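You operate a simulated robot arm through the tools that you are given. There is no shell and no other tool. Be economical: measure what you need, move in short steps, check, and stop when the job is done.

You are at the controls of a simulated robot arm. One attempt, no reset.

## Task
Measure the steel bush in the caliper and plug its bore with the colour on the chart.
Fine: open the caliper again; the bush ends in the green tray.
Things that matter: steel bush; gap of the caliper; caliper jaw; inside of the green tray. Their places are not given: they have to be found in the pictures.

Only the result counts: the job must be done as asked and must still hold three seconds after the hand-in. Knocking over, shifting, dropping, spilling or breaking anything else fails it.

## Robot
A 6-joint arm with a two-finger parallel gripper, fixed in place. Base frame: the origin is at the foot of the arm, x ahead of it, y to its left, z up; the work surface is at about z = 90. Lengths are in cm, angles in degrees, forces in N, time in s.
With the tool pointing down near the work surface it reaches from about 24 to 66 cm from the base axis. Its first joint turns from -66.0 to 66.0 degrees. Payload 2.9 kg.
Tool frame: the origin (TCP) lies between the finger pads and is the grasp point; the fingertips stand 3 cm ahead of it; z points along the fingers, y is the line along which they close. Largest opening 11 cm; finger width 2, thickness 1; the body of the gripper, 4.8 by 11.2 cm, starts 5.5 cm behind the TCP.
Orientation is that of the tool frame in the base frame, as a unit quaternion [w, x, y, z]. With the fingers straight down and closing along the base's y, the tool's x points along the base's -x, its y along +y and its z along -z.

## Interface
- The arm moves only by the tool move_arm. Its argument "plan" is a list of rows, each a list of 7 numbers: the shift along the tool's x, y, z in cm, then the turn, a rotation vector about the tool's x, y, z in degrees, then the closure, from 0 (fully open) to 1 (shut). In form: [[tx, ty, tz, ax, ay, az, grip], ...]. A call has 1 to 12 rows; each row shifts and turns the commanded pose from where the row before left it, along the tool's axes as they then stand. A row lasts 0.2 s, in which the tool goes at most 5 cm and 8.6 degrees; a call with a longer step from one row to the next is refused whole, and so is a gripper value outside its range. A pose out of reach is approached as far as the arm can. The call stops where the force on the tool passes 40 N (or 10 N more than at its start, if that is more) or the arm is blocked; 0.2 s more then pass. The fingers move at their own pace (about 10.8 cm/s each) and stop on an object; they squeeze with about 33 N. The grip force told is the motor's: it shows also when the fingers shut on nothing. Time passes only in rows, and 0.2 s behind the last, so rows that do not move let the fingers close. It gives the time, the measured TCP pose, the force on the tool (base axes), the opening and the grip force at its end, in the units of the frame above (readings bear some noise).
- Cameras (640 x 400 px; columns grow to the right, rows downward): "scene" is fixed at [7.66, 42.75, 139.5]; the picture's right is [-0.79, -0.61, 0.00], its down [-0.29, 0.37, -0.88] and it looks along [0.54, -0.70, -0.47] (base axes); focal length 310 px, centre (320, 200). "wrist" rides on the gripper at [-3.6, 0, -5.7] in the tool frame; the picture's right is [0.00, -1.00, 0.00], its down [0.97, 0.00, -0.24] and it looks along [0.24, 0.00, 0.97] (tool axes); focal length 218 px, centre (320, 200).
- camera(camera): a new picture of that camera. It takes no simulated time.
- pixel_to_xyz(camera, pixels): for up to 12 pixels [column, row] of the newest picture of that camera ("zoom" is the newest enlarged one), the place [x, y, z] in the base frame of the surface seen there, good to about 0.3 cm. It takes no simulated time.
- close_up(camera, box): a new picture of the part [left, top, right, bottom] of that camera's present view, enlarged. It takes no simulated time.
- job_done(): hands the job in; it is judged then, once.

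Go step by step. Measure first, check grasps and placings, and put right what went wrong. The budget is 80 turns and 38 pictures, counting those below and the enlarged ones. Unless the task says otherwise, let go and move clear before handing in, and close with one line.

The tools are called after "Call:" as name(argument=value, ...) on one line, values as JSON. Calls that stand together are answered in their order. move_arm: Moves the arm, as the interface text tells. Its arguments: {"type":"object","properties":{"plan":{"type":"array"}},"required":["plan"]} The other tools are called the same way: camera (camera) takes a picture; pixel_to_xyz (camera, pixels) gives the place of the surface under pixels of a picture; close_up (camera, box) takes an enlarged picture of a part of a camera's view; job_done () hands the job in.

At the start:

```text
clock: 0.0
tcp_pos: [45.14, 7.96, 121.19]
ee_rot: [0.0, 0.0, 1.0, 0.0]
force: [-0.5, 0.2, -0.1]
opening: 11.0
grasp_force: 0.1
```

scene: 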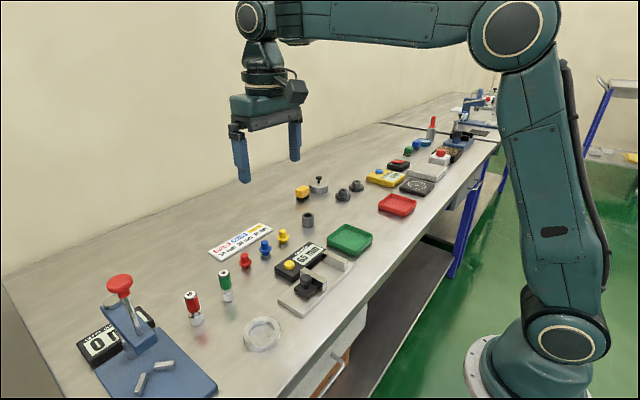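
wrist: 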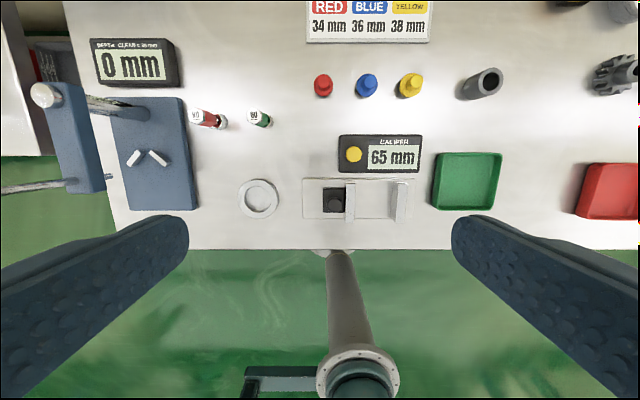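

The wrist view shows the chart (34 red, 36 blue, 38 yellow), the caliper at (355,200), three plugs around (367,85), and a grey bush at (483,83). I'll take enlarged views of these.

Call:
close_up(camera="wrist", box=[290, 120, 530, 270])

Call:
close_up(camera="scene", box=[200, 170, 400, 320])

Call:
pixel_to_xyz(camera="wrist", pixels=[[323, 80], [367, 80], [410, 80], [492, 76], [468, 90], [350, 190], [350, 215], [401, 185], [401, 220], [375, 200], [333, 200], [467, 180]])

Call:
pixel_to_xyz(camera="scene", pixels=[[308, 213], [308, 225], [303, 214], [313, 214], [245, 255], [265, 243], [283, 232], [312, 276], [335, 262], [300, 285], [350, 240], [290, 265]])

```text
2.67 times, centred on (410, 195) of wrist
```

zoom: 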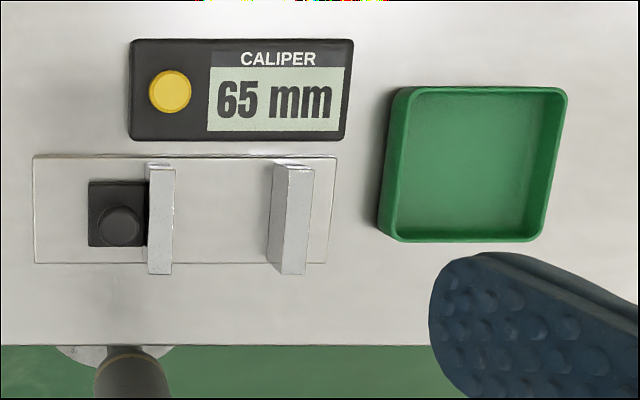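

```text
2.67 times, centred on (300, 245) of scene
```

zoom: 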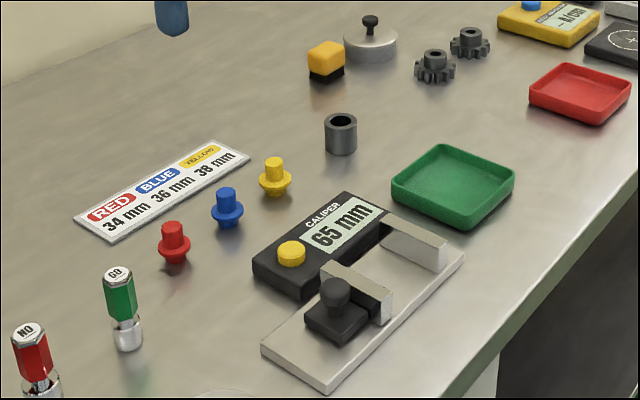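

```text
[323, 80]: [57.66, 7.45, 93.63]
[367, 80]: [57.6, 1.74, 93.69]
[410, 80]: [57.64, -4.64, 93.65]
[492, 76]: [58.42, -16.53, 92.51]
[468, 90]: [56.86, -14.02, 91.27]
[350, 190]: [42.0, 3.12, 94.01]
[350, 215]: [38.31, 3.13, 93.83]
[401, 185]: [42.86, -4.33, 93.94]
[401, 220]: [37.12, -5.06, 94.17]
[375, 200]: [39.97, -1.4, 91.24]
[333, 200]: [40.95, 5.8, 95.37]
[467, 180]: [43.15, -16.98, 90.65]
```

```text
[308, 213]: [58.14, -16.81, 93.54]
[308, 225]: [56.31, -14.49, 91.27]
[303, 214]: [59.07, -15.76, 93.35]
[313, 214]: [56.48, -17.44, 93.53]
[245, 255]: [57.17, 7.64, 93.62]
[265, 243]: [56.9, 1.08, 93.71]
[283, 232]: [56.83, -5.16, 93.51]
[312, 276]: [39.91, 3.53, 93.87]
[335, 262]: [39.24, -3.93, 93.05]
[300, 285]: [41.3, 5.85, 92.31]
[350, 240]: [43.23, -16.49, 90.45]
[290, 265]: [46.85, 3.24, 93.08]
```

The bush stands at about (57.5,-15.8) and the plugs at x≈57.5. I'll move above the bush to see its bore and axis better.

Call:
move_arm(plan=[[-1.5, -3, 1.4, 0, 0, 0, 0], [-1.5, -3, 1.4, 0, 0, 0, 0], [-1.5, -3, 1.4, 0, 0, 0, 0], [-1.5, -3, 1.4, 0, 0, 0, 0], [-1.5, -3, 1.4, 0, 0, 0, 0], [-1.5, -3, 1.4, 0, 0, 0, 0], [-1.5, -3, 1.4, 0, 0, 0, 0], [-1.5, -2.8, 1.4, 0, 0, 0, 0], [0, 0, 0, 0, 0, 0, 0]])

Call:
camera(camera="wrist")

```text
clock: 2.0
tcp_pos: [57.42, -15.74, 110.19]
ee_rot: [0.0, 0.0, 1.0, -0.001]
force: [-0.1, 0.2, -0.5]
opening: 11.01
grasp_force: 0.0
```

```text
33 pictures are left
```

wrist: 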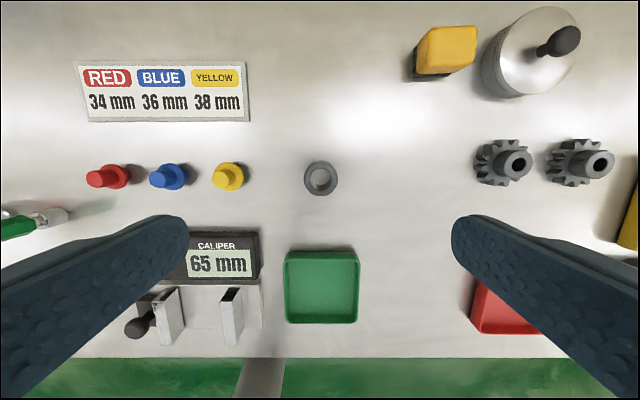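

The bush is at (320,178), open bore. I'll measure its rim points, bore, table, and the jaws.

Call:
close_up(camera="wrist", box=[280, 150, 360, 200])

Call:
pixel_to_xyz(camera="wrist", pixels=[[306, 178], [335, 178], [320, 164], [320, 192], [320, 178], [320, 220], [322, 287], [290, 287], [354, 287], [322, 256], [322, 320]])

```text
8.00 times, centred on (320, 175) of wrist
```

zoom: 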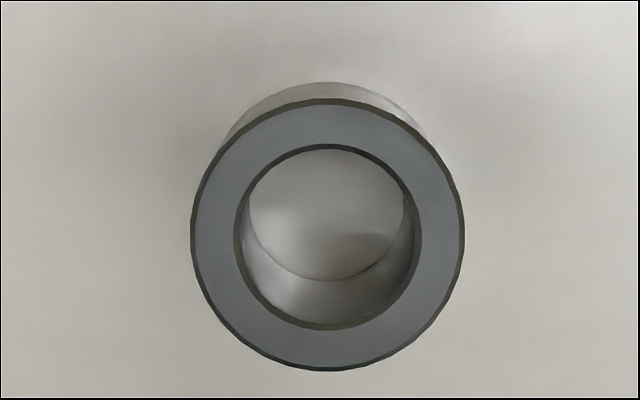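

```text
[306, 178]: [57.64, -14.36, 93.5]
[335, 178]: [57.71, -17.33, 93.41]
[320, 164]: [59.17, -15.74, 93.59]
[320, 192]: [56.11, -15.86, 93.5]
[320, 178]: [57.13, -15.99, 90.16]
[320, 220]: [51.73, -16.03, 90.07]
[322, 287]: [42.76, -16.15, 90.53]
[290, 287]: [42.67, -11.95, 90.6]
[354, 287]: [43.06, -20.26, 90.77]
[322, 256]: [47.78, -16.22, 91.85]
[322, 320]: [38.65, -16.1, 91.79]
```

Bush centre about (57.6,-15.85), top at 93.5, height 3.5. I'll turn the tool 90° so the fingers close along x.

Call:
move_arm(plan=[[0, 0, 0, 0, 0, 8.1818, 0], [0, 0, 0, 0, 0, 8.1818, 0], [0, 0, 0, 0, 0, 8.1818, 0], [0, 0, 0, 0, 0, 8.1818, 0], [0, 0, 0, 0, 0, 8.1818, 0], [0, 0, 0, 0, 0, 8.1818, 0], [0, 0, 0, 0, 0, 8.1818, 0], [0, 0, 0, 0, 0, 8.1818, 0], [0, 0, 0, 0, 0, 8.1818, 0], [0, 0, 0, 0, 0, 8.1818, 0], [0, 0, 0, 0, 0, 8.182, 0], [0, 0, 0, 0, 0, 0, 0]])

```text
clock: 4.6
tcp_pos: [57.08, -15.71, 110.03]
ee_rot: [0.0, 0.708, 0.707, 0.001]
force: [0.0, 0.0, 0.0]
opening: 11.02
grasp_force: 0.1
```

Orientation is right (tool x = +y, tool y = +x). Descending over the bush.

Call:
move_arm(plan=[[0, 0.46, 4, 0, 0, 0, 0], [0, 0, 4, 0, 0, 0, 0], [0, 0, 4, 0, 0, 0, 0], [0, 0, 2.5, 0, 0, 0, 0], [0, 0, 1.9, 0, 0, 0, 0], [0, 0, 0, 0, 0, 0, 0]])

Call:
camera(camera="wrist")

```text
clock: 6.0
tcp_pos: [57.51, -15.77, 93.47]
ee_rot: [0.001, 0.707, 0.707, 0.0]
force: [0.0, -0.3, -0.3]
opening: 11.01
grasp_force: 0.1
```

```text
31 pictures are left
```

wrist: 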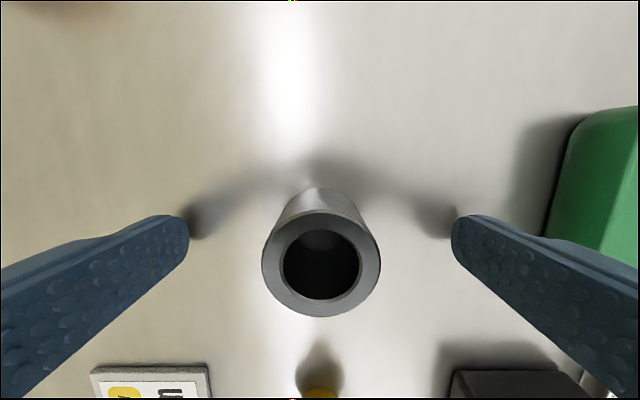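

The bush is centred between the fingers at (321,260). Closing.

Call:
move_arm(plan=[[0, 0, 0, 0, 0, 0, 0.4], [0, 0, 0, 0, 0, 0, 0.6], [0, 0, 0, 0, 0, 0, 1], [0, 0, 0, 0, 0, 0, 1], [0, 0, 0, 0, 0, 0, 1]])

```text
clock: 7.2
tcp_pos: [57.45, -15.83, 93.61]
ee_rot: [0.0, 0.707, 0.707, 0.0]
force: [0.1, -0.2, -0.1]
opening: 3.57
grasp_force: 33.0
```

Held at opening 3.57. Lifting and carrying high toward the caliper, then look.

Call:
move_arm(plan=[[0, 0, -2, 0, 0, 0, 1], [0, 0, -4.5, 0, 0, 0, 1], [0, 0, -4.9, 0, 0, 0, 1], [2.5, -2.9, 0, 0, 0, 0, 1], [2.5, -2.9, 0, 0, 0, 0, 1], [2.5, -2.9, 0, 0, 0, 0, 1], [2.5, -2.9, 0, 0, 0, 0, 1], [2.5, -2.9, 0, 0, 0, 0, 1], [2.1, -2.9, 0, 0, 0, 0, 1], [0, 0, 0, 0, 0, 0, 1]])

Call:
camera(camera="wrist")

Call:
close_up(camera="scene", box=[220, 200, 380, 320])

```text
clock: 9.4
tcp_pos: [39.83, -0.89, 105.05]
ee_rot: [0.001, 0.707, 0.707, 0.0]
force: [0.0, -0.4, -2.2]
opening: 3.56
grasp_force: 32.8
```

```text
30 pictures are left
```

wrist: 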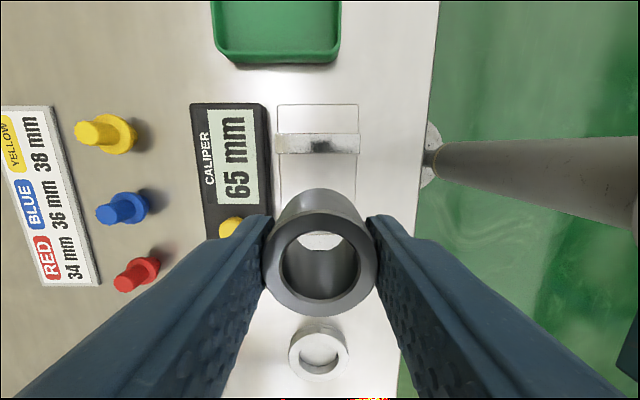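

```text
3.33 times, centred on (300, 260) of scene
```

zoom: 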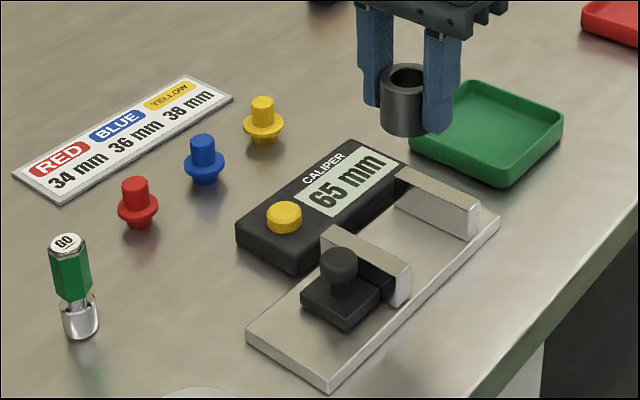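

Bush is held upright clear of the caliper. Measuring jaw faces, base, knob.

Call:
pixel_to_xyz(camera="zoom", pixels=[[410, 195], [430, 205], [455, 220], [420, 186], [345, 238], [370, 245], [395, 262], [440, 250], [338, 258], [338, 290], [325, 310], [285, 350]])

Call:
pixel_to_xyz(camera="wrist", pixels=[[320, 136], [320, 148], [283, 141], [352, 141], [320, 165], [298, 180], [345, 180], [282, 120], [352, 120]])

```text
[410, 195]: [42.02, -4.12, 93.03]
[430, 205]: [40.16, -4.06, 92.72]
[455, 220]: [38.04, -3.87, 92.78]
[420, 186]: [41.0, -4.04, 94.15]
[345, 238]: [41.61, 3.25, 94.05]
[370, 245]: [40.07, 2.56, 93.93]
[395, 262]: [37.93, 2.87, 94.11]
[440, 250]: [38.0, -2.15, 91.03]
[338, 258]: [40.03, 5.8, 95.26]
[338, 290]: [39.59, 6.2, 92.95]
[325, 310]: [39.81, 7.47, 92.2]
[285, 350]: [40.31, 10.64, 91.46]
```

```text
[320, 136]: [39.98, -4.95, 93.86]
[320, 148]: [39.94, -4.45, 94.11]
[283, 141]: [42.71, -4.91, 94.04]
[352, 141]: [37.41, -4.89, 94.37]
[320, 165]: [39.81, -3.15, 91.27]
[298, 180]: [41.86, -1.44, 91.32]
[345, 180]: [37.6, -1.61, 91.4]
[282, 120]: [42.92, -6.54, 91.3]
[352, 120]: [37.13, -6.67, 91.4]
```

Fixed jaw face y≈-4.0, sliding face ≈2.5, caliper bed z≈91.3. I'll lower the bush to (40,-1.8) just above the bed.

Call:
move_arm(plan=[[-0.55, -0.2, 0, 0, 0, 0, 1], [0, 0, 4, 0, 0, 0, 1], [0, 0, 3, 0, 0, 0, 1], [0, 0, 2, 0, 0, 0, 1], [0, 0, 0.7, 0, 0, 0, 1], [0, 0, 0.2, 0, 0, 0, 1], [0, 0, 0.15, 0, 0, 0, 1], [0, 0, 0, 0, 0, 0, 1]])

Call:
close_up(camera="scene", box=[260, 210, 380, 300])

```text
clock: 11.2
tcp_pos: [40.07, -1.7, 95.11]
ee_rot: [0.0, 0.707, 0.707, 0.0]
force: [0.5, 0.1, -1.5]
opening: 3.56
grasp_force: 33.2
```

```text
4.44 times, centred on (320, 255) of scene
```

zoom: 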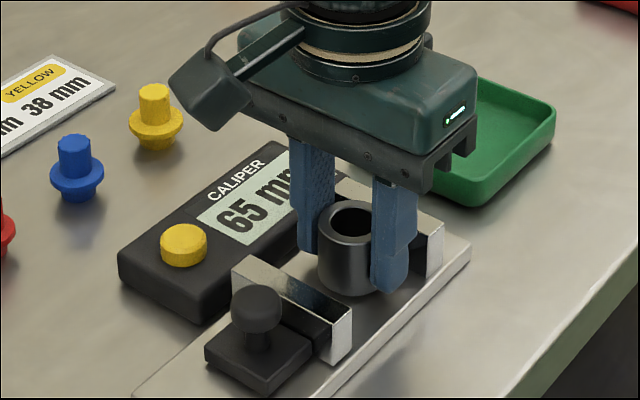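

Bush is in the gap, perhaps slightly above the bed. Lowering slowly to contact.

Call:
move_arm(plan=[[0, 0, 0.08, 0, 0, 0, 1], [0, 0, 0.08, 0, 0, 0, 1], [0, 0, 0, 0, 0, 0, 1]])

```text
clock: 12.0
tcp_pos: [39.94, -1.87, 94.79]
ee_rot: [0.0, 0.708, 0.707, 0.0]
force: [0.2, 0.1, -1.5]
opening: 3.58
grasp_force: 32.2
```

Call:
move_arm(plan=[[0, 0, 0.06, 0, 0, 0, 1], [0, 0, 0.06, 0, 0, 0, 1], [0, 0, 0, 0, 0, 0, 1]])

```text
clock: 12.8
tcp_pos: [40.12, -1.8, 94.75]
ee_rot: [0.0, 0.707, 0.707, 0.0]
force: [-0.6, -0.7, 0.1]
opening: 3.56
grasp_force: 32.8
```

The load has come off (z force ~0), so the bush touches. I'll open slightly and go straight up.

Call:
move_arm(plan=[[0, 0, 0, 0, 0, 0, 0.6], [0, 0, 0, 0, 0, 0, 0.57], [0, 0, 0, 0, 0, 0, 0.57], [0, 0, -1.5, 0, 0, 0, 0.57], [0, 0, -3.5, 0, 0, 0, 0.57], [0, 0, -4, 0, 0, 0, 0.57], [0, 0, 0, 0, 0, 0, 0.57]])

Call:
camera(camera="wrist")

Call:
close_up(camera="scene", box=[260, 210, 380, 300])

```text
clock: 14.4
tcp_pos: [40.13, -2.0, 103.64]
ee_rot: [0.0, 0.707, 0.707, 0.0]
force: [-0.5, 0.5, 0.2]
opening: 4.75
grasp_force: 0.2
```

```text
27 pictures are left
```

wrist: 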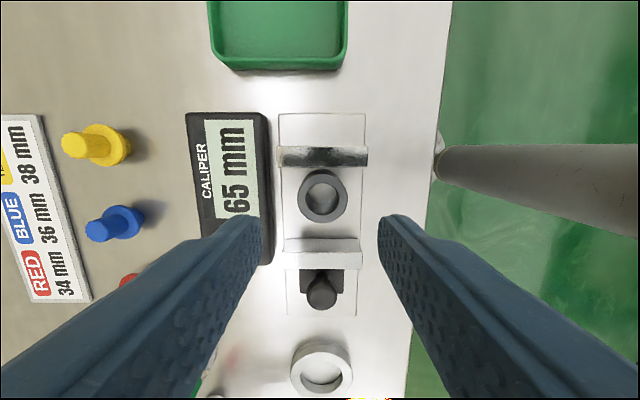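

```text
4.44 times, centred on (320, 255) of scene
```

zoom: 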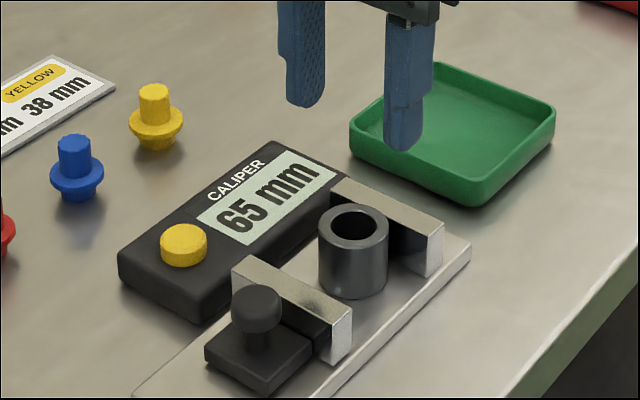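

Bush stands upright in the gap, display 65 mm open. Now the knob at (322,292) wrist.

Call:
pixel_to_xyz(camera="wrist", pixels=[[322, 286], [314, 290], [331, 290], [322, 300], [304, 280], [341, 280], [324, 187], [324, 206], [307, 194], [340, 194], [324, 258], [324, 241]])

Call:
pixel_to_xyz(camera="zoom", pixels=[[256, 290], [256, 305], [236, 305], [277, 308], [256, 325], [258, 342], [220, 345], [280, 370]])

```text
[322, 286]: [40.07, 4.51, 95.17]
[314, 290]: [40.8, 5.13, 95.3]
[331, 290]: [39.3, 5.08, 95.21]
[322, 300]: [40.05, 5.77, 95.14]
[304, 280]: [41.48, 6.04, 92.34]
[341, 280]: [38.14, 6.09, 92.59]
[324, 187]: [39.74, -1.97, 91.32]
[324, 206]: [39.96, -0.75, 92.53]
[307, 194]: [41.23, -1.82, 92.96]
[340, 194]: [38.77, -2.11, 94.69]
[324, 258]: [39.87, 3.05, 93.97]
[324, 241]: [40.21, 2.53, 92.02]
```

```text
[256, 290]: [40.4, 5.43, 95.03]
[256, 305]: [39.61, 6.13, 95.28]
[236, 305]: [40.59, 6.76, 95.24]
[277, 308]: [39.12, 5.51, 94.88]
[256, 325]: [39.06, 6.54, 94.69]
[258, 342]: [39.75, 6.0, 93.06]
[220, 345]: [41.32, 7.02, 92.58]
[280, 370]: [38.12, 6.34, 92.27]
```

Knob centre about (40,5.6), z 94–95.3. Moving over it, down and gripping.

Call:
move_arm(plan=[[3.7, 0, 0, 0, 0, 0, 0.57], [3.7, 0, 0, 0, 0, 0, 0.57], [0, 0, 3, 0, 0, 0, 0.57], [0, 0, 3, 0, 0, 0, 0.57], [0, 0, 1.2, 0, 0, 0, 0.57], [0, 0, 0, 0, 0, 0, 0.57], [0, 0, 0, 0, 0, 0, 0.8], [0, 0, 0, 0, 0, 0, 1], [0, 0, 0, 0, 0, 0, 1], [0, 0, 0, 0, 0, 0, 1]])

Call:
close_up(camera="scene", box=[260, 210, 380, 300])

```text
clock: 16.6
tcp_pos: [40.02, 5.65, 96.45]
ee_rot: [0.0, 0.707, 0.707, 0.0]
force: [-1.4, 0.3, -3.6]
opening: 2.31
grasp_force: 45.1
```

```text
4.44 times, centred on (320, 255) of scene
```

zoom: 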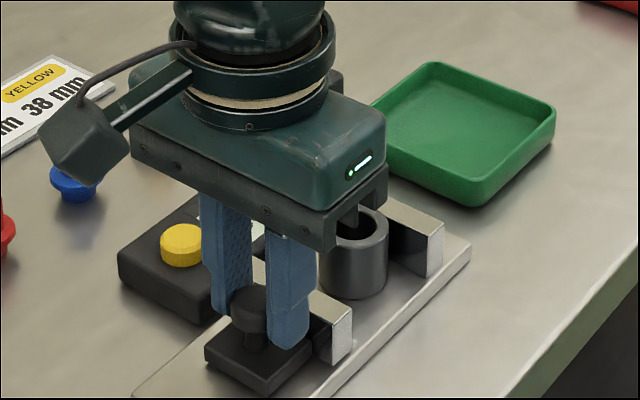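

The fingers hold the knob (opening 2.31). Sliding the jaw toward -y in small steps.

Call:
move_arm(plan=[[-0.2, 0, 0, 0, 0, 0, 1], [-0.3, 0, 0, 0, 0, 0, 1], [-0.4, 0, 0, 0, 0, 0, 1], [-0.4, 0, 0, 0, 0, 0, 1], [-0.4, 0, 0, 0, 0, 0, 1], [-0.3, 0, 0, 0, 0, 0, 1], [-0.3, 0, 0, 0, 0, 0, 1], [-0.2, 0, 0, 0, 0, 0, 1], [-0.1, 0, 0, 0, 0, 0, 1], [0, 0, 0, 0, 0, 0, 1]])

Call:
camera(camera="wrist")

```text
clock: 18.8
tcp_pos: [39.99, 3.03, 96.39]
ee_rot: [-0.001, 0.707, 0.708, -0.001]
force: [6.3, 1.2, -37.9]
opening: 2.31
grasp_force: 45.5
```

```text
24 pictures are left
```

wrist: 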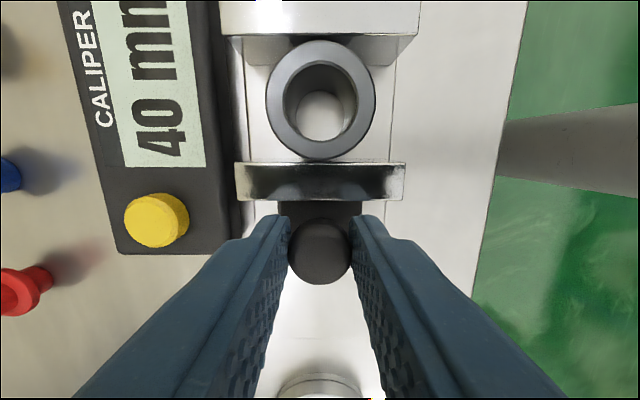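

Display shows 40 mm with the jaw close to the bush, but a 38 N vertical strain has built up. I'll let go of the knob and regrip to relieve it.

Call:
move_arm(plan=[[0, 0, 0, 0, 0, 0, 0.75], [0, 0, 0, 0, 0, 0, 0.72], [0, 0, 0, 0, 0, 0, 0.72]])

Call:
camera(camera="wrist")

```text
clock: 19.6
tcp_pos: [40.09, 3.06, 96.45]
ee_rot: [0.0, 0.707, 0.707, -0.001]
force: [0.7, -0.7, 0.3]
opening: 3.08
grasp_force: 0.1
```

```text
23 pictures are left
```

wrist: 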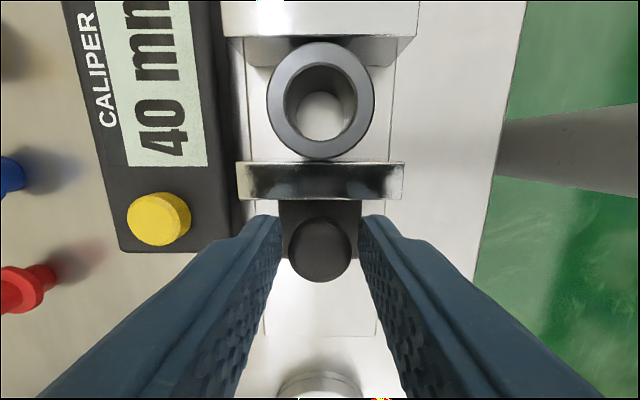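

Jaw stays at 40 mm and forces are clear. Regripping and pushing the last ~0.4 cm gently.

Call:
move_arm(plan=[[0, 0, 0, 0, 0, 0, 0.85], [0, 0, 0, 0, 0, 0, 0.85], [-0.15, 0, 0, 0, 0, 0, 0.85], [-0.1, 0, 0, 0, 0, 0, 0.85], [-0.1, 0, 0, 0, 0, 0, 0.85], [-0.05, 0, 0, 0, 0, 0, 0.85], [-0.05, 0, 0, 0, 0, 0, 0.85], [0, 0, 0, 0, 0, 0, 0.85]])

Call:
camera(camera="wrist")

```text
clock: 21.4
tcp_pos: [40.05, 2.61, 96.54]
ee_rot: [-0.001, 0.706, 0.709, 0.001]
force: [-7.6, 13.3, 17.8]
opening: 2.32
grasp_force: 45.0
```

```text
22 pictures are left
```

wrist: 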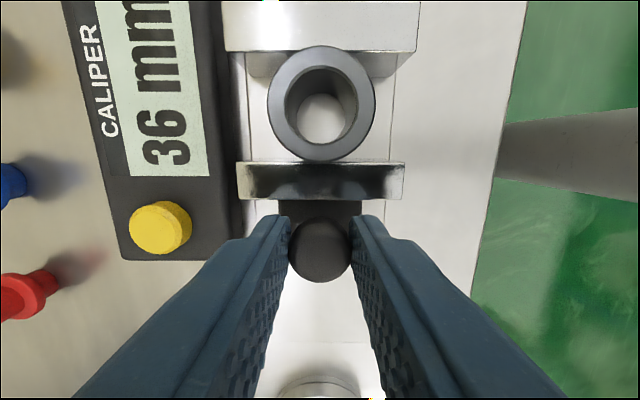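

Display now reads 36 mm, with 13 N back-force. One slightly firmer push to confirm it is seated.

Call:
move_arm(plan=[[-0.06, 0, 0, 0, 0, 0, 0.85], [0, 0, 0, 0, 0, 0, 0.85]])

Call:
close_up(camera="wrist", box=[60, 0, 460, 250])

```text
clock: 22.0
tcp_pos: [40.06, 2.61, 96.47]
ee_rot: [-0.001, 0.707, 0.708, 0.0]
force: [-10.9, 14.8, 21.5]
opening: 2.33
grasp_force: 45.0
```

```text
1.60 times, centred on (260, 125) of wrist
```

zoom: 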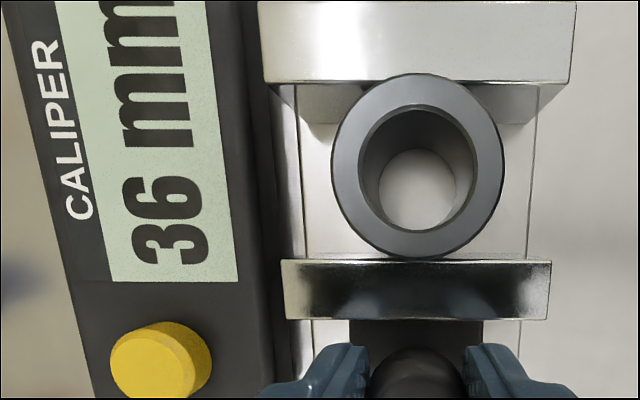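

Blue it is (36 mm; grip opening 3.57 agrees). Leaving the bush clamped, I release the knob, rise and go above the blue plug.

Call:
move_arm(plan=[[0, 0, 0, 0, 0, 0, 0.72], [0, 0, 0, 0, 0, 0, 0.65], [0, 0, -2, 0, 0, 0, 0.65], [0, 0, -3, 0, 0, 0, 0.65], [0, 0, -3, 0, 0, 0, 0.6], [-0.2, 3.5, 0, 0, 0, 0, 0.6], [-0.2, 3.5, 0, 0, 0, 0, 0.6], [-0.2, 3.5, 0, 0, 0, 0, 0.6], [-0.2, 3.5, 0, 0, 0, 0, 0.6], [-0.2, 3.4, 0, 0, 0, 0, 0.6], [0, 0, 0, 0, 0, 0, 0.6]])

Call:
camera(camera="wrist")

Call:
close_up(camera="scene", box=[220, 200, 380, 300])

```text
clock: 24.4
tcp_pos: [57.78, 1.62, 104.59]
ee_rot: [0.0, 0.707, 0.707, 0.001]
force: [0.0, -0.1, 0.1]
opening: 4.41
grasp_force: 0.1
```

```text
20 pictures are left
```

wrist: 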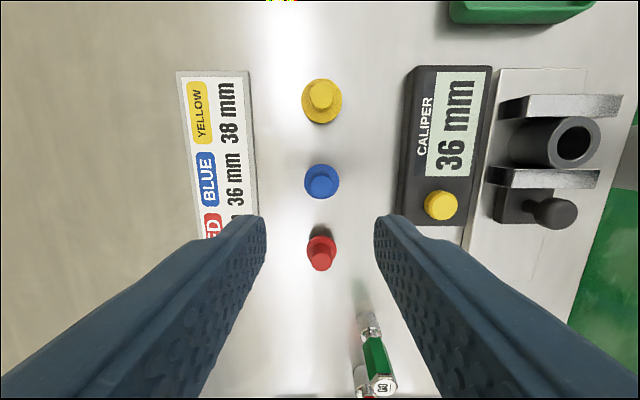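

```text
4.00 times, centred on (300, 250) of scene
```

zoom: 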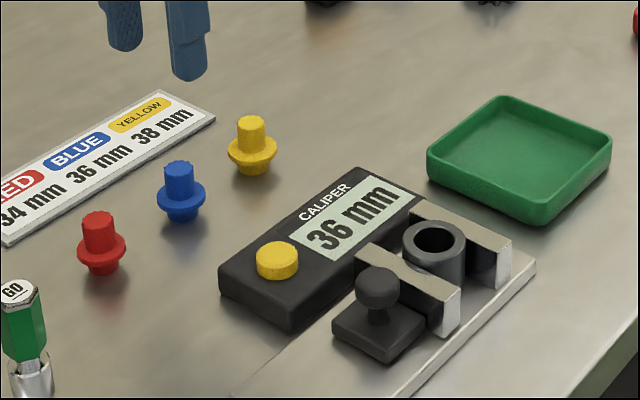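

Jaw stays at 36 mm; blue plug at (321,181). Measuring plug and bush bore.

Call:
pixel_to_xyz(camera="wrist", pixels=[[320, 180], [320, 171], [311, 181], [332, 181], [308, 187], [337, 187], [321, 195], [565, 118], [562, 160], [545, 140], [592, 140]])

Call:
close_up(camera="wrist", box=[280, 150, 360, 200])

Call:
close_up(camera="scene", box=[245, 230, 285, 260])

Call:
pixel_to_xyz(camera="zoom", pixels=[[320, 170], [320, 210], [320, 270], [320, 300], [320, 340], [400, 270], [240, 270]])

```text
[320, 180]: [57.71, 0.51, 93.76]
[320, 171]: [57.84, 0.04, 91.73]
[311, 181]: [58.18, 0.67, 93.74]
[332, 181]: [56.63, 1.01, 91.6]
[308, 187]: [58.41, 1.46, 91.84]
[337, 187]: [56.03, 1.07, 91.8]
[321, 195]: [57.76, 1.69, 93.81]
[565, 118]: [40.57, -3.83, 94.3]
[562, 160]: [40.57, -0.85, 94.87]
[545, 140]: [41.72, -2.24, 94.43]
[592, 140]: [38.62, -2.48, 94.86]
```

```text
8.00 times, centred on (320, 175) of wrist
```

zoom: 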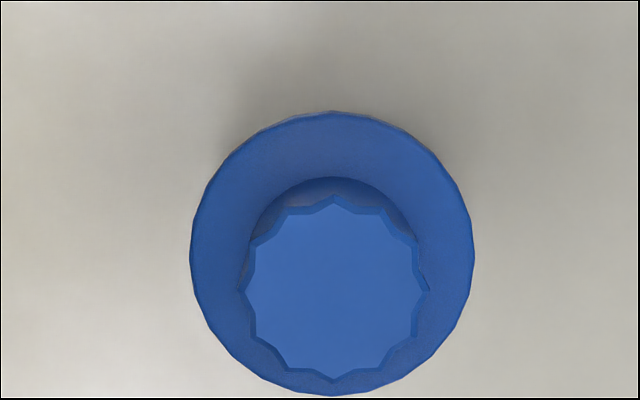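

```text
13.33 times, centred on (265, 245) of scene
```

zoom: 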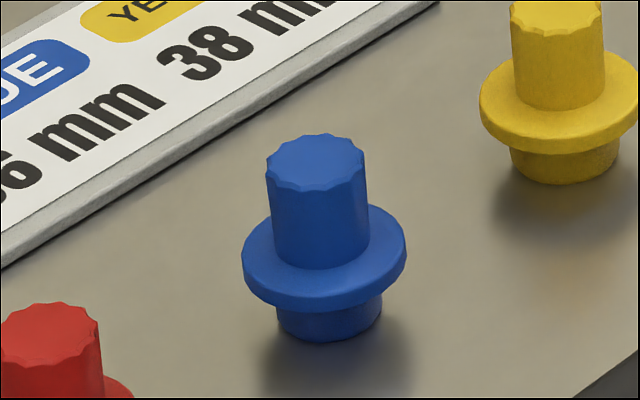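

```text
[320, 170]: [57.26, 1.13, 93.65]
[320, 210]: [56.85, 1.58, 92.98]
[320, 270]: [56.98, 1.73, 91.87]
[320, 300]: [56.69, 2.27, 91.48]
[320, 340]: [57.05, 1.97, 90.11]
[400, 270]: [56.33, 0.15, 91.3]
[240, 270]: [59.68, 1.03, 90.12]
```

Plug axis about (57.5,0.95); spigot below the flange, knob to z 93.75. I'll shift over it, and let the arm settle to read the pose.

Call:
move_arm(plan=[[-0.55, 0, 2, 0, 0, 0, 0.6], [0, 0, 3, 0, 0, 0, 0.6], [0, 0, 0, 0, 0, 0, 0.6], [0, 0, 0, 0, 0, 0, 0.6]])

Call:
close_up(camera="wrist", box=[240, 150, 400, 250])

```text
clock: 25.4
tcp_pos: [57.47, 1.03, 99.44]
ee_rot: [0.0, 0.707, 0.707, 0.0]
force: [-0.2, 0.4, 0.9]
opening: 4.39
grasp_force: 0.0
```

```text
4.00 times, centred on (320, 200) of wrist
```

zoom: 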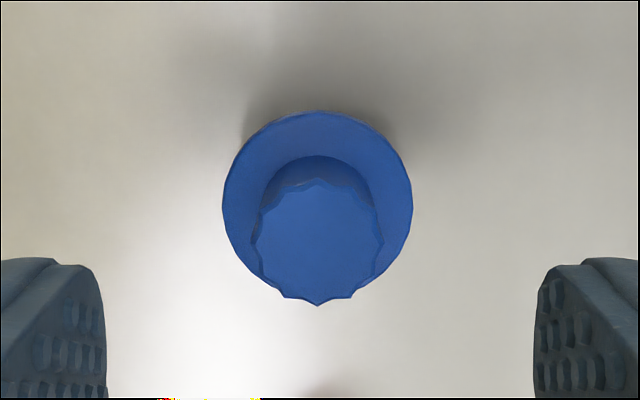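

Settled pose matches command; the knob axis computes to (57.42,0.77). Descending so the tips stay above the flange, and gripping.

Call:
move_arm(plan=[[-0.18, 0.02, 2, 0, 0, 0, 0.6], [0, 0, 1.5, 0, 0, 0, 0.6], [0, 0, 0.8, 0, 0, 0, 0.6], [0, 0, 0, 0, 0, 0, 0.6], [0, 0, 0, 0, 0, 0, 0.75], [0, 0, 0, 0, 0, 0, 1], [0, 0, 0, 0, 0, 0, 1], [0, 0, 0, 0, 0, 0, 1]])

Call:
close_up(camera="scene", box=[225, 205, 305, 265])

```text
clock: 27.2
tcp_pos: [57.3, 0.6, 95.1]
ee_rot: [0.0, 0.707, 0.707, 0.0]
force: [-0.1, -0.8, 0.8]
opening: 1.56
grasp_force: 32.8
```

```text
6.67 times, centred on (265, 235) of scene
```

zoom: 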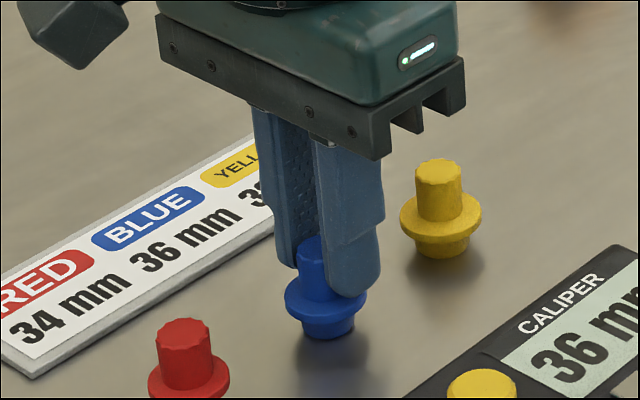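

Plug held by its knob (1.56), upright. Lifting and going beside the bush for a clear sight of the bore.

Call:
move_arm(plan=[[0, 0, -1.5, 0, 0, 0, 1], [0, 0, -3.5, 0, 0, 0, 1], [0, 0, -4, 0, 0, 0, 1], [0.2, -3, 0, 0, 0, 0, 1], [0.2, -3, 0, 0, 0, 0, 1], [0.2, -3, 0, 0, 0, 0, 1], [0.2, -3, 0, 0, 0, 0, 1], [0.2, -3, 0, 0, 0, 0, 1], [0.2, -2.42, 0, 0, 0, 0, 1], [0, 0, 0, 0, 0, 0, 1], [0, 0, 0, 0, 0, 0, 1]])

Call:
close_up(camera="wrist", box=[240, 150, 400, 250])

```text
clock: 29.6
tcp_pos: [39.77, 1.86, 104.3]
ee_rot: [0.001, 0.707, 0.707, -0.001]
force: [0.9, 0.6, 0.6]
opening: 1.54
grasp_force: 32.8
```

```text
4.00 times, centred on (320, 200) of wrist
```

zoom: 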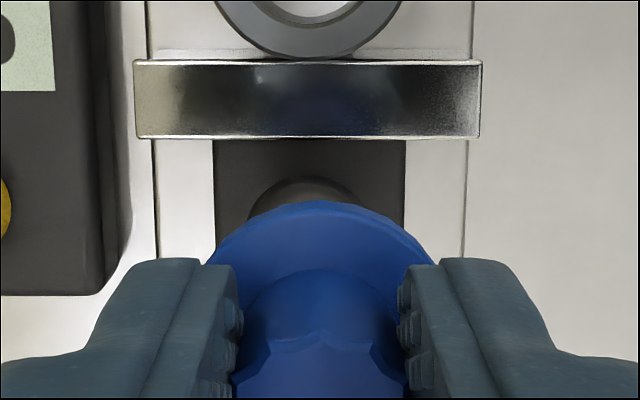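

Call:
close_up(camera="wrist", box=[240, 100, 400, 200])

Call:
pixel_to_xyz(camera="zoom", pixels=[[225, 200], [393, 200], [308, 115], [308, 237], [322, 320]])

```text
4.00 times, centred on (320, 150) of wrist
```

zoom: 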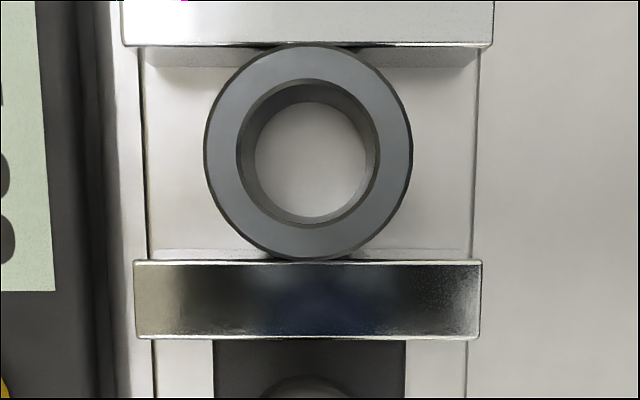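

```text
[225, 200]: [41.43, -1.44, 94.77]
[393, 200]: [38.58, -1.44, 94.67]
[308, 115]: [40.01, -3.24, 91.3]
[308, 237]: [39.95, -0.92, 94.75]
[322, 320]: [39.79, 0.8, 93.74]
```

Bush axis appears 0.2 to +x and 4.13 to -y of the TCP. I'll shift so and read the settled pose.

Call:
move_arm(plan=[[-2.1, 0.1, 0, 0, 0, 0, 1], [-2.03, 0, 0, 0, 0, 0, 1], [0, 0, 3, 0, 0, 0, 1], [0, 0, 1.5, 0, 0, 0, 1], [0, 0, 0, 0, 0, 0, 1], [0, 0, 0, 0, 0, 0, 1], [0, 0, 0, 0, 0, 0, 1]])

Call:
close_up(camera="wrist", box=[220, 125, 420, 250])

Call:
close_up(camera="scene", box=[290, 210, 370, 270])

```text
clock: 31.2
tcp_pos: [40.35, -2.26, 99.72]
ee_rot: [0.0, 0.707, 0.707, 0.0]
force: [0.4, -0.3, 0.5]
opening: 1.57
grasp_force: 33.0
```

```text
3.20 times, centred on (320, 188) of wrist
```

zoom: 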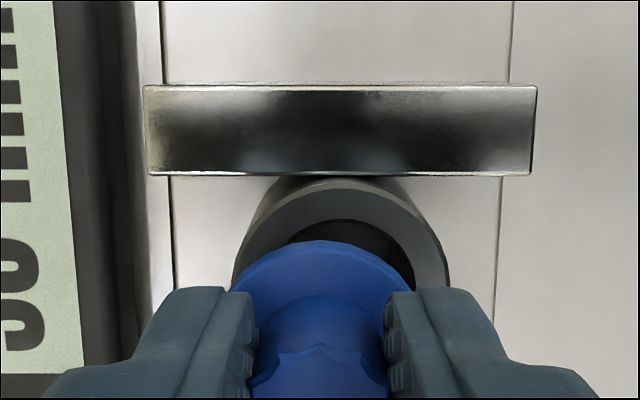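

```text
6.67 times, centred on (330, 240) of scene
```

zoom: 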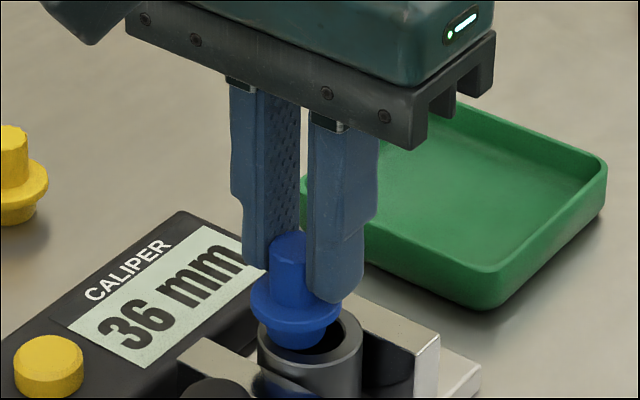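

Both views show the plug 0.3 cm too far in +x (reading 40.35 vs bush 40.02); y is good. Correcting from slightly higher.

Call:
move_arm(plan=[[0, 0, -0.4, 0, 0, 0, 1], [-0.03, -0.3, 0, 0, 0, 0, 1], [0, 0, 0, 0, 0, 0, 1], [0, 0, 0, 0, 0, 0, 1]])

Call:
close_up(camera="wrist", box=[220, 125, 420, 250])

Call:
close_up(camera="scene", box=[310, 225, 350, 255])

```text
clock: 32.2
tcp_pos: [39.73, -2.18, 100.02]
ee_rot: [0.0, 0.707, 0.707, -0.001]
force: [0.7, -0.3, 0.5]
opening: 1.56
grasp_force: 33.1
```

```text
3.20 times, centred on (320, 188) of wrist
```

zoom: 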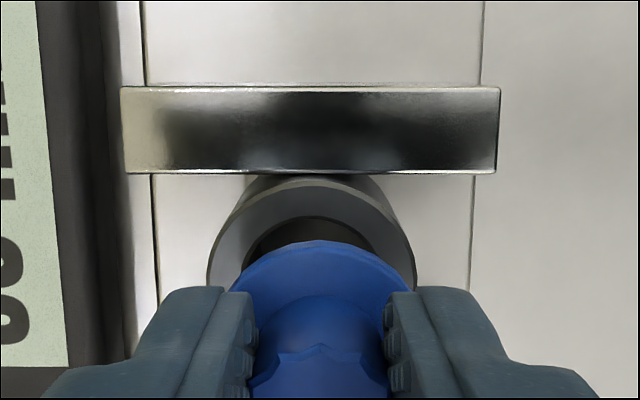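

```text
13.33 times, centred on (330, 240) of scene
```

zoom: 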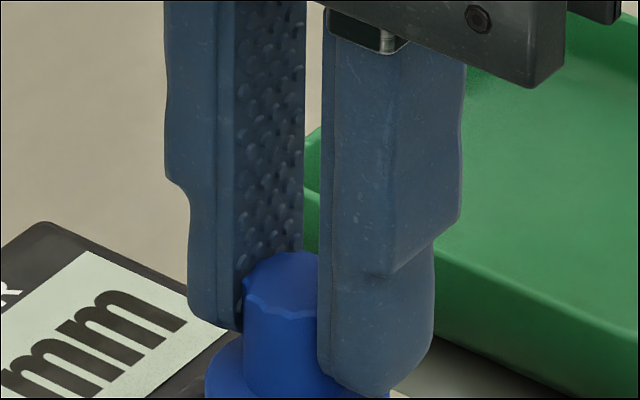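

Overshot: bush now about 0.17 to +x of the plug. Nudging back.

Call:
move_arm(plan=[[0, 0.1, 0, 0, 0, 0, 1], [0, 0, 0, 0, 0, 0, 1], [0, 0, 0, 0, 0, 0, 1]])

Call:
close_up(camera="wrist", box=[220, 125, 420, 250])

```text
clock: 33.0
tcp_pos: [40.06, -2.2, 100.07]
ee_rot: [0.0, 0.707, 0.707, 0.0]
force: [0.6, -0.4, -0.2]
opening: 1.57
grasp_force: 33.5
```

```text
3.20 times, centred on (320, 188) of wrist
```

zoom: 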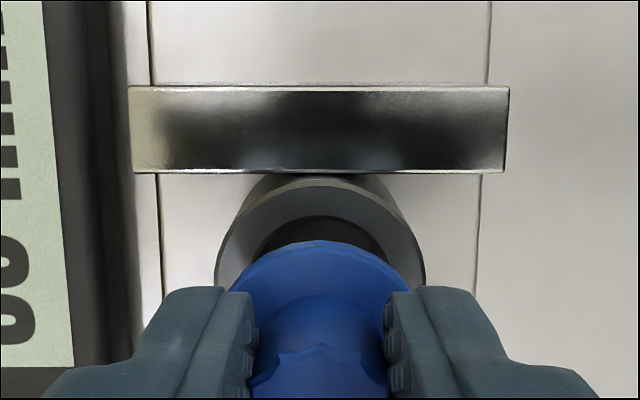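

Now centred (ring 321 vs plug 322 in zoom). Lowering in small steps, watching force.

Call:
move_arm(plan=[[0, 0, 0.2, 0, 0, 0, 1], [0, 0, 0.15, 0, 0, 0, 1], [0, 0, 0.15, 0, 0, 0, 1], [0, 0, 0.1, 0, 0, 0, 1], [0, 0, 0.1, 0, 0, 0, 1], [0, 0, 0, 0, 0, 0, 1]])

Call:
close_up(camera="scene", box=[305, 230, 361, 272])

```text
clock: 34.3
tcp_pos: [40.03, -2.24, 99.66]
ee_rot: [0.003, 0.707, 0.707, 0.002]
force: [-2.6, -1.5, 6.2]
opening: 1.57
grasp_force: 32.8
stopped in row 6: the force on the tool passed its limit (the readings are from after the stop); the commanded pose is now the measured one
```

```text
9.52 times, centred on (333, 251) of scene
```

zoom: 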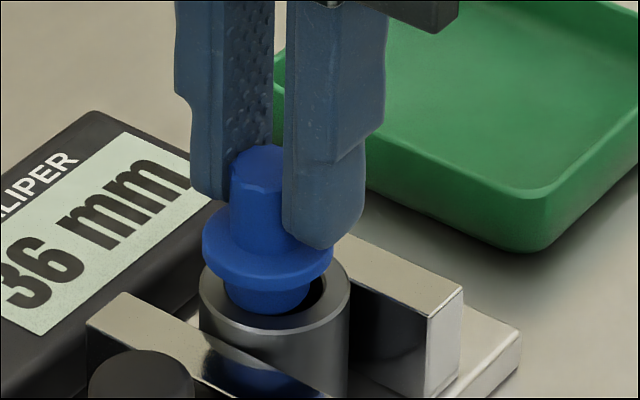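

Contact on the rim: the scene close-up shows the spigot slightly left of the bore. Lifting a little and looking again in both views.

Call:
move_arm(plan=[[0, 0, -0.25, 0, 0, 0, 1], [0, 0, 0, 0, 0, 0, 1], [0, 0, 0, 0, 0, 0, 1]])

Call:
close_up(camera="wrist", box=[240, 150, 400, 250])

Call:
close_up(camera="scene", box=[305, 230, 361, 272])

```text
clock: 35.1
tcp_pos: [40.01, -2.24, 99.79]
ee_rot: [0.003, 0.707, 0.707, 0.003]
force: [-0.7, 0.2, 0.5]
opening: 1.55
grasp_force: 32.6
```

```text
4.00 times, centred on (320, 200) of wrist
```

zoom: 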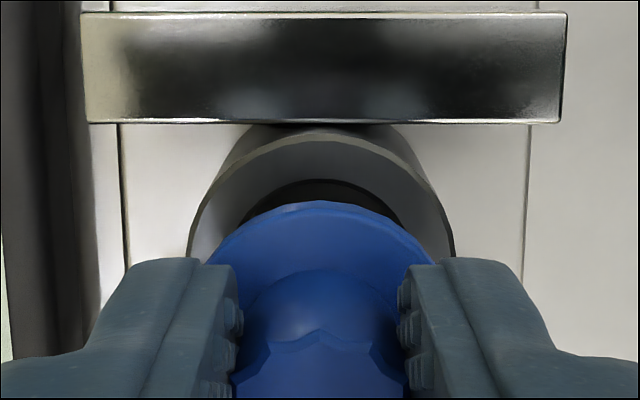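

```text
9.52 times, centred on (333, 251) of scene
```

zoom: 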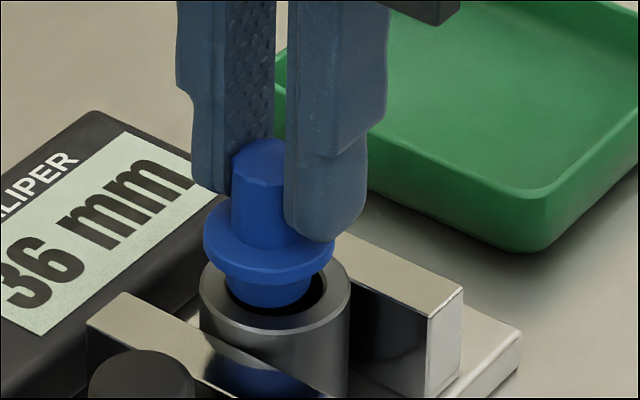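

x is aligned; combining the views, the plug sits ~0.2 too far in +y. Shifting -y 0.18 and lowering gently.

Call:
move_arm(plan=[[-0.18, 0, 0, 0, 0, 0, 1], [0, 0, 0, 0, 0, 0, 1], [0, 0, 0.15, 0, 0, 0, 1], [0, 0, 0.1, 0, 0, 0, 1], [0, 0, 0.1, 0, 0, 0, 1], [0, 0, 0.1, 0, 0, 0, 1], [0, 0, 0.1, 0, 0, 0, 1], [0, 0, 0, 0, 0, 0, 1]])

Call:
close_up(camera="scene", box=[305, 230, 361, 272])

```text
clock: 36.9
tcp_pos: [40.1, -2.37, 99.15]
ee_rot: [0.003, 0.707, 0.707, 0.001]
force: [0.4, -0.5, -0.1]
opening: 1.59
grasp_force: 32.9
```

```text
9.52 times, centred on (333, 251) of scene
```

zoom: 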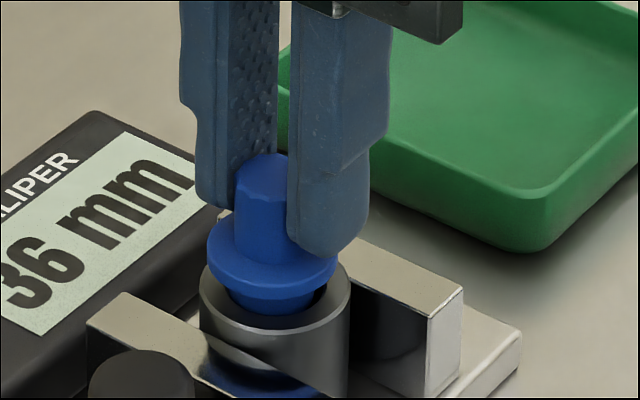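

No contact force at 99.15, below the earlier contact: the spigot has entered. Continuing down to flange contact.

Call:
move_arm(plan=[[0, 0, 0.1, 0, 0, 0, 1], [0, 0, 0.1, 0, 0, 0, 1], [0, 0, 0.1, 0, 0, 0, 1], [0, 0, 0.1, 0, 0, 0, 1], [0, 0, 0.1, 0, 0, 0, 1], [0, 0, 0.1, 0, 0, 0, 1], [0, 0, 0, 0, 0, 0, 1]])

Call:
close_up(camera="scene", box=[305, 230, 361, 272])

```text
clock: 38.5
tcp_pos: [39.98, -2.38, 98.73]
ee_rot: [0.003, 0.707, 0.707, 0.001]
force: [0.1, 0.0, 0.3]
opening: 1.58
grasp_force: 32.7
```

```text
9.52 times, centred on (333, 251) of scene
```

zoom: 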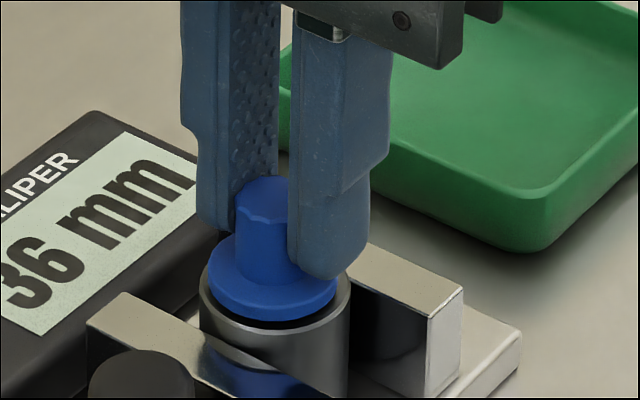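

The flange is almost on the rim. Continuing by force until it seats.

Call:
move_arm(plan=[[0, 0, 0.1, 0, 0, 0, 1], [0, 0, 0.1, 0, 0, 0, 1], [0, 0, 0.05, 0, 0, 0, 1], [0, 0, 0.05, 0, 0, 0, 1], [0, 0, 0, 0, 0, 0, 1]])

```text
clock: 39.7
tcp_pos: [40.03, -2.49, 98.51]
ee_rot: [0.004, 0.708, 0.706, 0.002]
force: [-1.6, -3.2, 16.9]
opening: 1.56
grasp_force: 33.1
```

Seated with 17 N. Releasing, rising straight up and moving over the caliper knob.

Call:
move_arm(plan=[[0, 0, 0, 0, 0, 0, 0.8], [0, 0, 0, 0, 0, 0, 0.6], [0, 0, 0, 0, 0, 0, 0.57], [0, 0, -1.5, 0, 0, 0, 0.57], [0, 0, -3.5, 0, 0, 0, 0.57], [2.5, 0, 0, 0, 0, 0, 0.57], [2.52, 0, 0, 0, 0, 0, 0.57], [0, 0, 3, 0, 0, 0, 0.57], [0, 0, 0, 0, 0, 0, 0.57], [0, 0, 0, 0, 0, 0, 0.57]])

Call:
camera(camera="wrist")

```text
clock: 41.9
tcp_pos: [39.89, 2.55, 100.5]
ee_rot: [0.003, 0.707, 0.707, 0.001]
force: [-0.3, 0.5, 0.0]
opening: 4.71
grasp_force: 0.1
```

```text
2 pictures are left
```

wrist: 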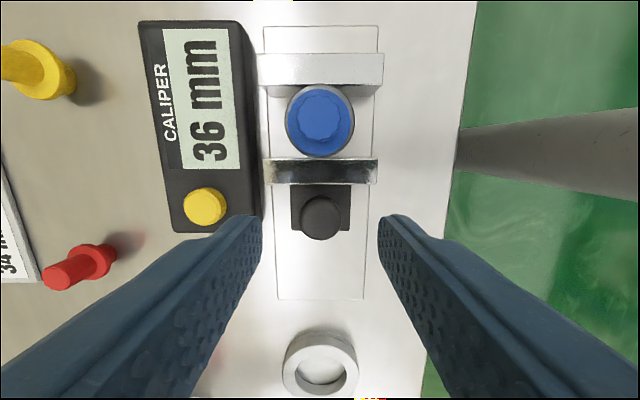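

Plug is seated flush in the bush, display 36 mm, knob directly under the TCP. Descending, gripping and pulling the jaw back half-way.

Call:
pixel_to_xyz(camera="wrist", pixels=[[319, 112], [302, 112], [336, 112], [319, 96], [319, 128], [320, 215]])

Call:
move_arm(plan=[[0, 0, 2, 0, 0, 0, 0.57], [0, 0, 1.5, 0, 0, 0, 0.57], [0, 0, 0.5, 0, 0, 0, 0.57], [0, 0, 0, 0, 0, 0, 0.85], [0, 0, 0, 0, 0, 0, 0.85], [0, 0, 0, 0, 0, 0, 0.85], [0.2, 0, 0, 0, 0, 0, 0.85], [0.3, 0, 0, 0, 0, 0, 0.85], [0.4, 0, 0, 0, 0, 0, 0.85], [0.4, 0, 0, 0, 0, 0, 0.85], [0.2, 0, 0, 0, 0, 0, 0.85], [0, 0, 0, 0, 0, 0, 0.85]])

```text
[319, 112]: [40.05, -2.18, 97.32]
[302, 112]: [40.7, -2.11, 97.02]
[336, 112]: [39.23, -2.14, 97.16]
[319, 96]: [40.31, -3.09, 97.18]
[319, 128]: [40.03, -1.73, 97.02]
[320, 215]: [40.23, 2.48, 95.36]
```

```text
clock: 44.5
tcp_pos: [39.98, 4.15, 96.47]
ee_rot: [0.003, 0.707, 0.707, 0.002]
force: [-11.3, 0.5, 8.4]
opening: 2.34
grasp_force: 44.8
```

Jaw is coming back with low strain. Regripping and pulling the remaining 1.4 cm.

Call:
move_arm(plan=[[0, 0, 0, 0, 0, 0, 0.72], [0, 0, 0, 0, 0, 0, 0.72], [0, 0, 0, 0, 0, 0, 0.85], [0, 0, 0, 0, 0, 0, 0.85], [0.2, 0, 0, 0, 0, 0, 0.85], [0.3, 0, 0, 0, 0, 0, 0.85], [0.4, 0, 0, 0, 0, 0, 0.85], [0.3, 0, 0, 0, 0, 0, 0.85], [0.2, 0, 0, 0, 0, 0, 0.85], [0.05, 0, 0, 0, 0, 0, 0.85], [0, 0, 0, 0, 0, 0, 0.85]])

```text
clock: 46.9
tcp_pos: [39.95, 5.56, 96.44]
ee_rot: [0.003, 0.707, 0.707, 0.002]
force: [-5.4, -10.2, 12.1]
opening: 2.31
grasp_force: 45.1
```

Jaw back at its start (5.55, end-stop force). Releasing, going up and over the bush, checking pose before descending.

Call:
move_arm(plan=[[0, 0, 0, 0, 0, 0, 0.65], [0, 0, 0, 0, 0, 0, 0.56], [0, 0, -2, 0, 0, 0, 0.56], [0, 0, -3, 0, 0, 0, 0.56], [0, 0, -2.5, 0, 0, 0, 0.56], [-2.6, 0, 0, 0, 0, 0, 0.56], [-2.6, 0, 0, 0, 0, 0, 0.56], [-2.55, 0, 0, 0, 0, 0, 0.56], [0, 0, 0, 0, 0, 0, 0.56], [0, 0, 0, 0, 0, 0, 0.56]])

```text
clock: 49.1
tcp_pos: [39.9, -2.16, 103.84]
ee_rot: [0.003, 0.707, 0.707, 0.002]
force: [0.4, 0.6, -0.2]
opening: 4.85
grasp_force: 0.0
```

Above the bush at (39.9,-2.16). Descending and gripping.

Call:
move_arm(plan=[[0, 0.05, 3, 0, 0, 0, 0.56], [0, 0, 2.5, 0, 0, 0, 0.56], [0, 0, 2, 0, 0, 0, 0.56], [0, 0, 1.2, 0, 0, 0, 0.56], [0, 0, 0.45, 0, 0, 0, 0.56], [0, 0, 0, 0, 0, 0, 0.56], [0, 0, 0, 0, 0, 0, 0.65], [0, 0, 0, 0, 0, 0, 1], [0, 0, 0, 0, 0, 0, 1], [0, 0, 0, 0, 0, 0, 1]])

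```text
clock: 51.3
tcp_pos: [40.1, -2.19, 94.86]
ee_rot: [0.002, 0.707, 0.707, 0.002]
force: [0.1, -1.0, 0.4]
opening: 3.56
grasp_force: 32.7
```

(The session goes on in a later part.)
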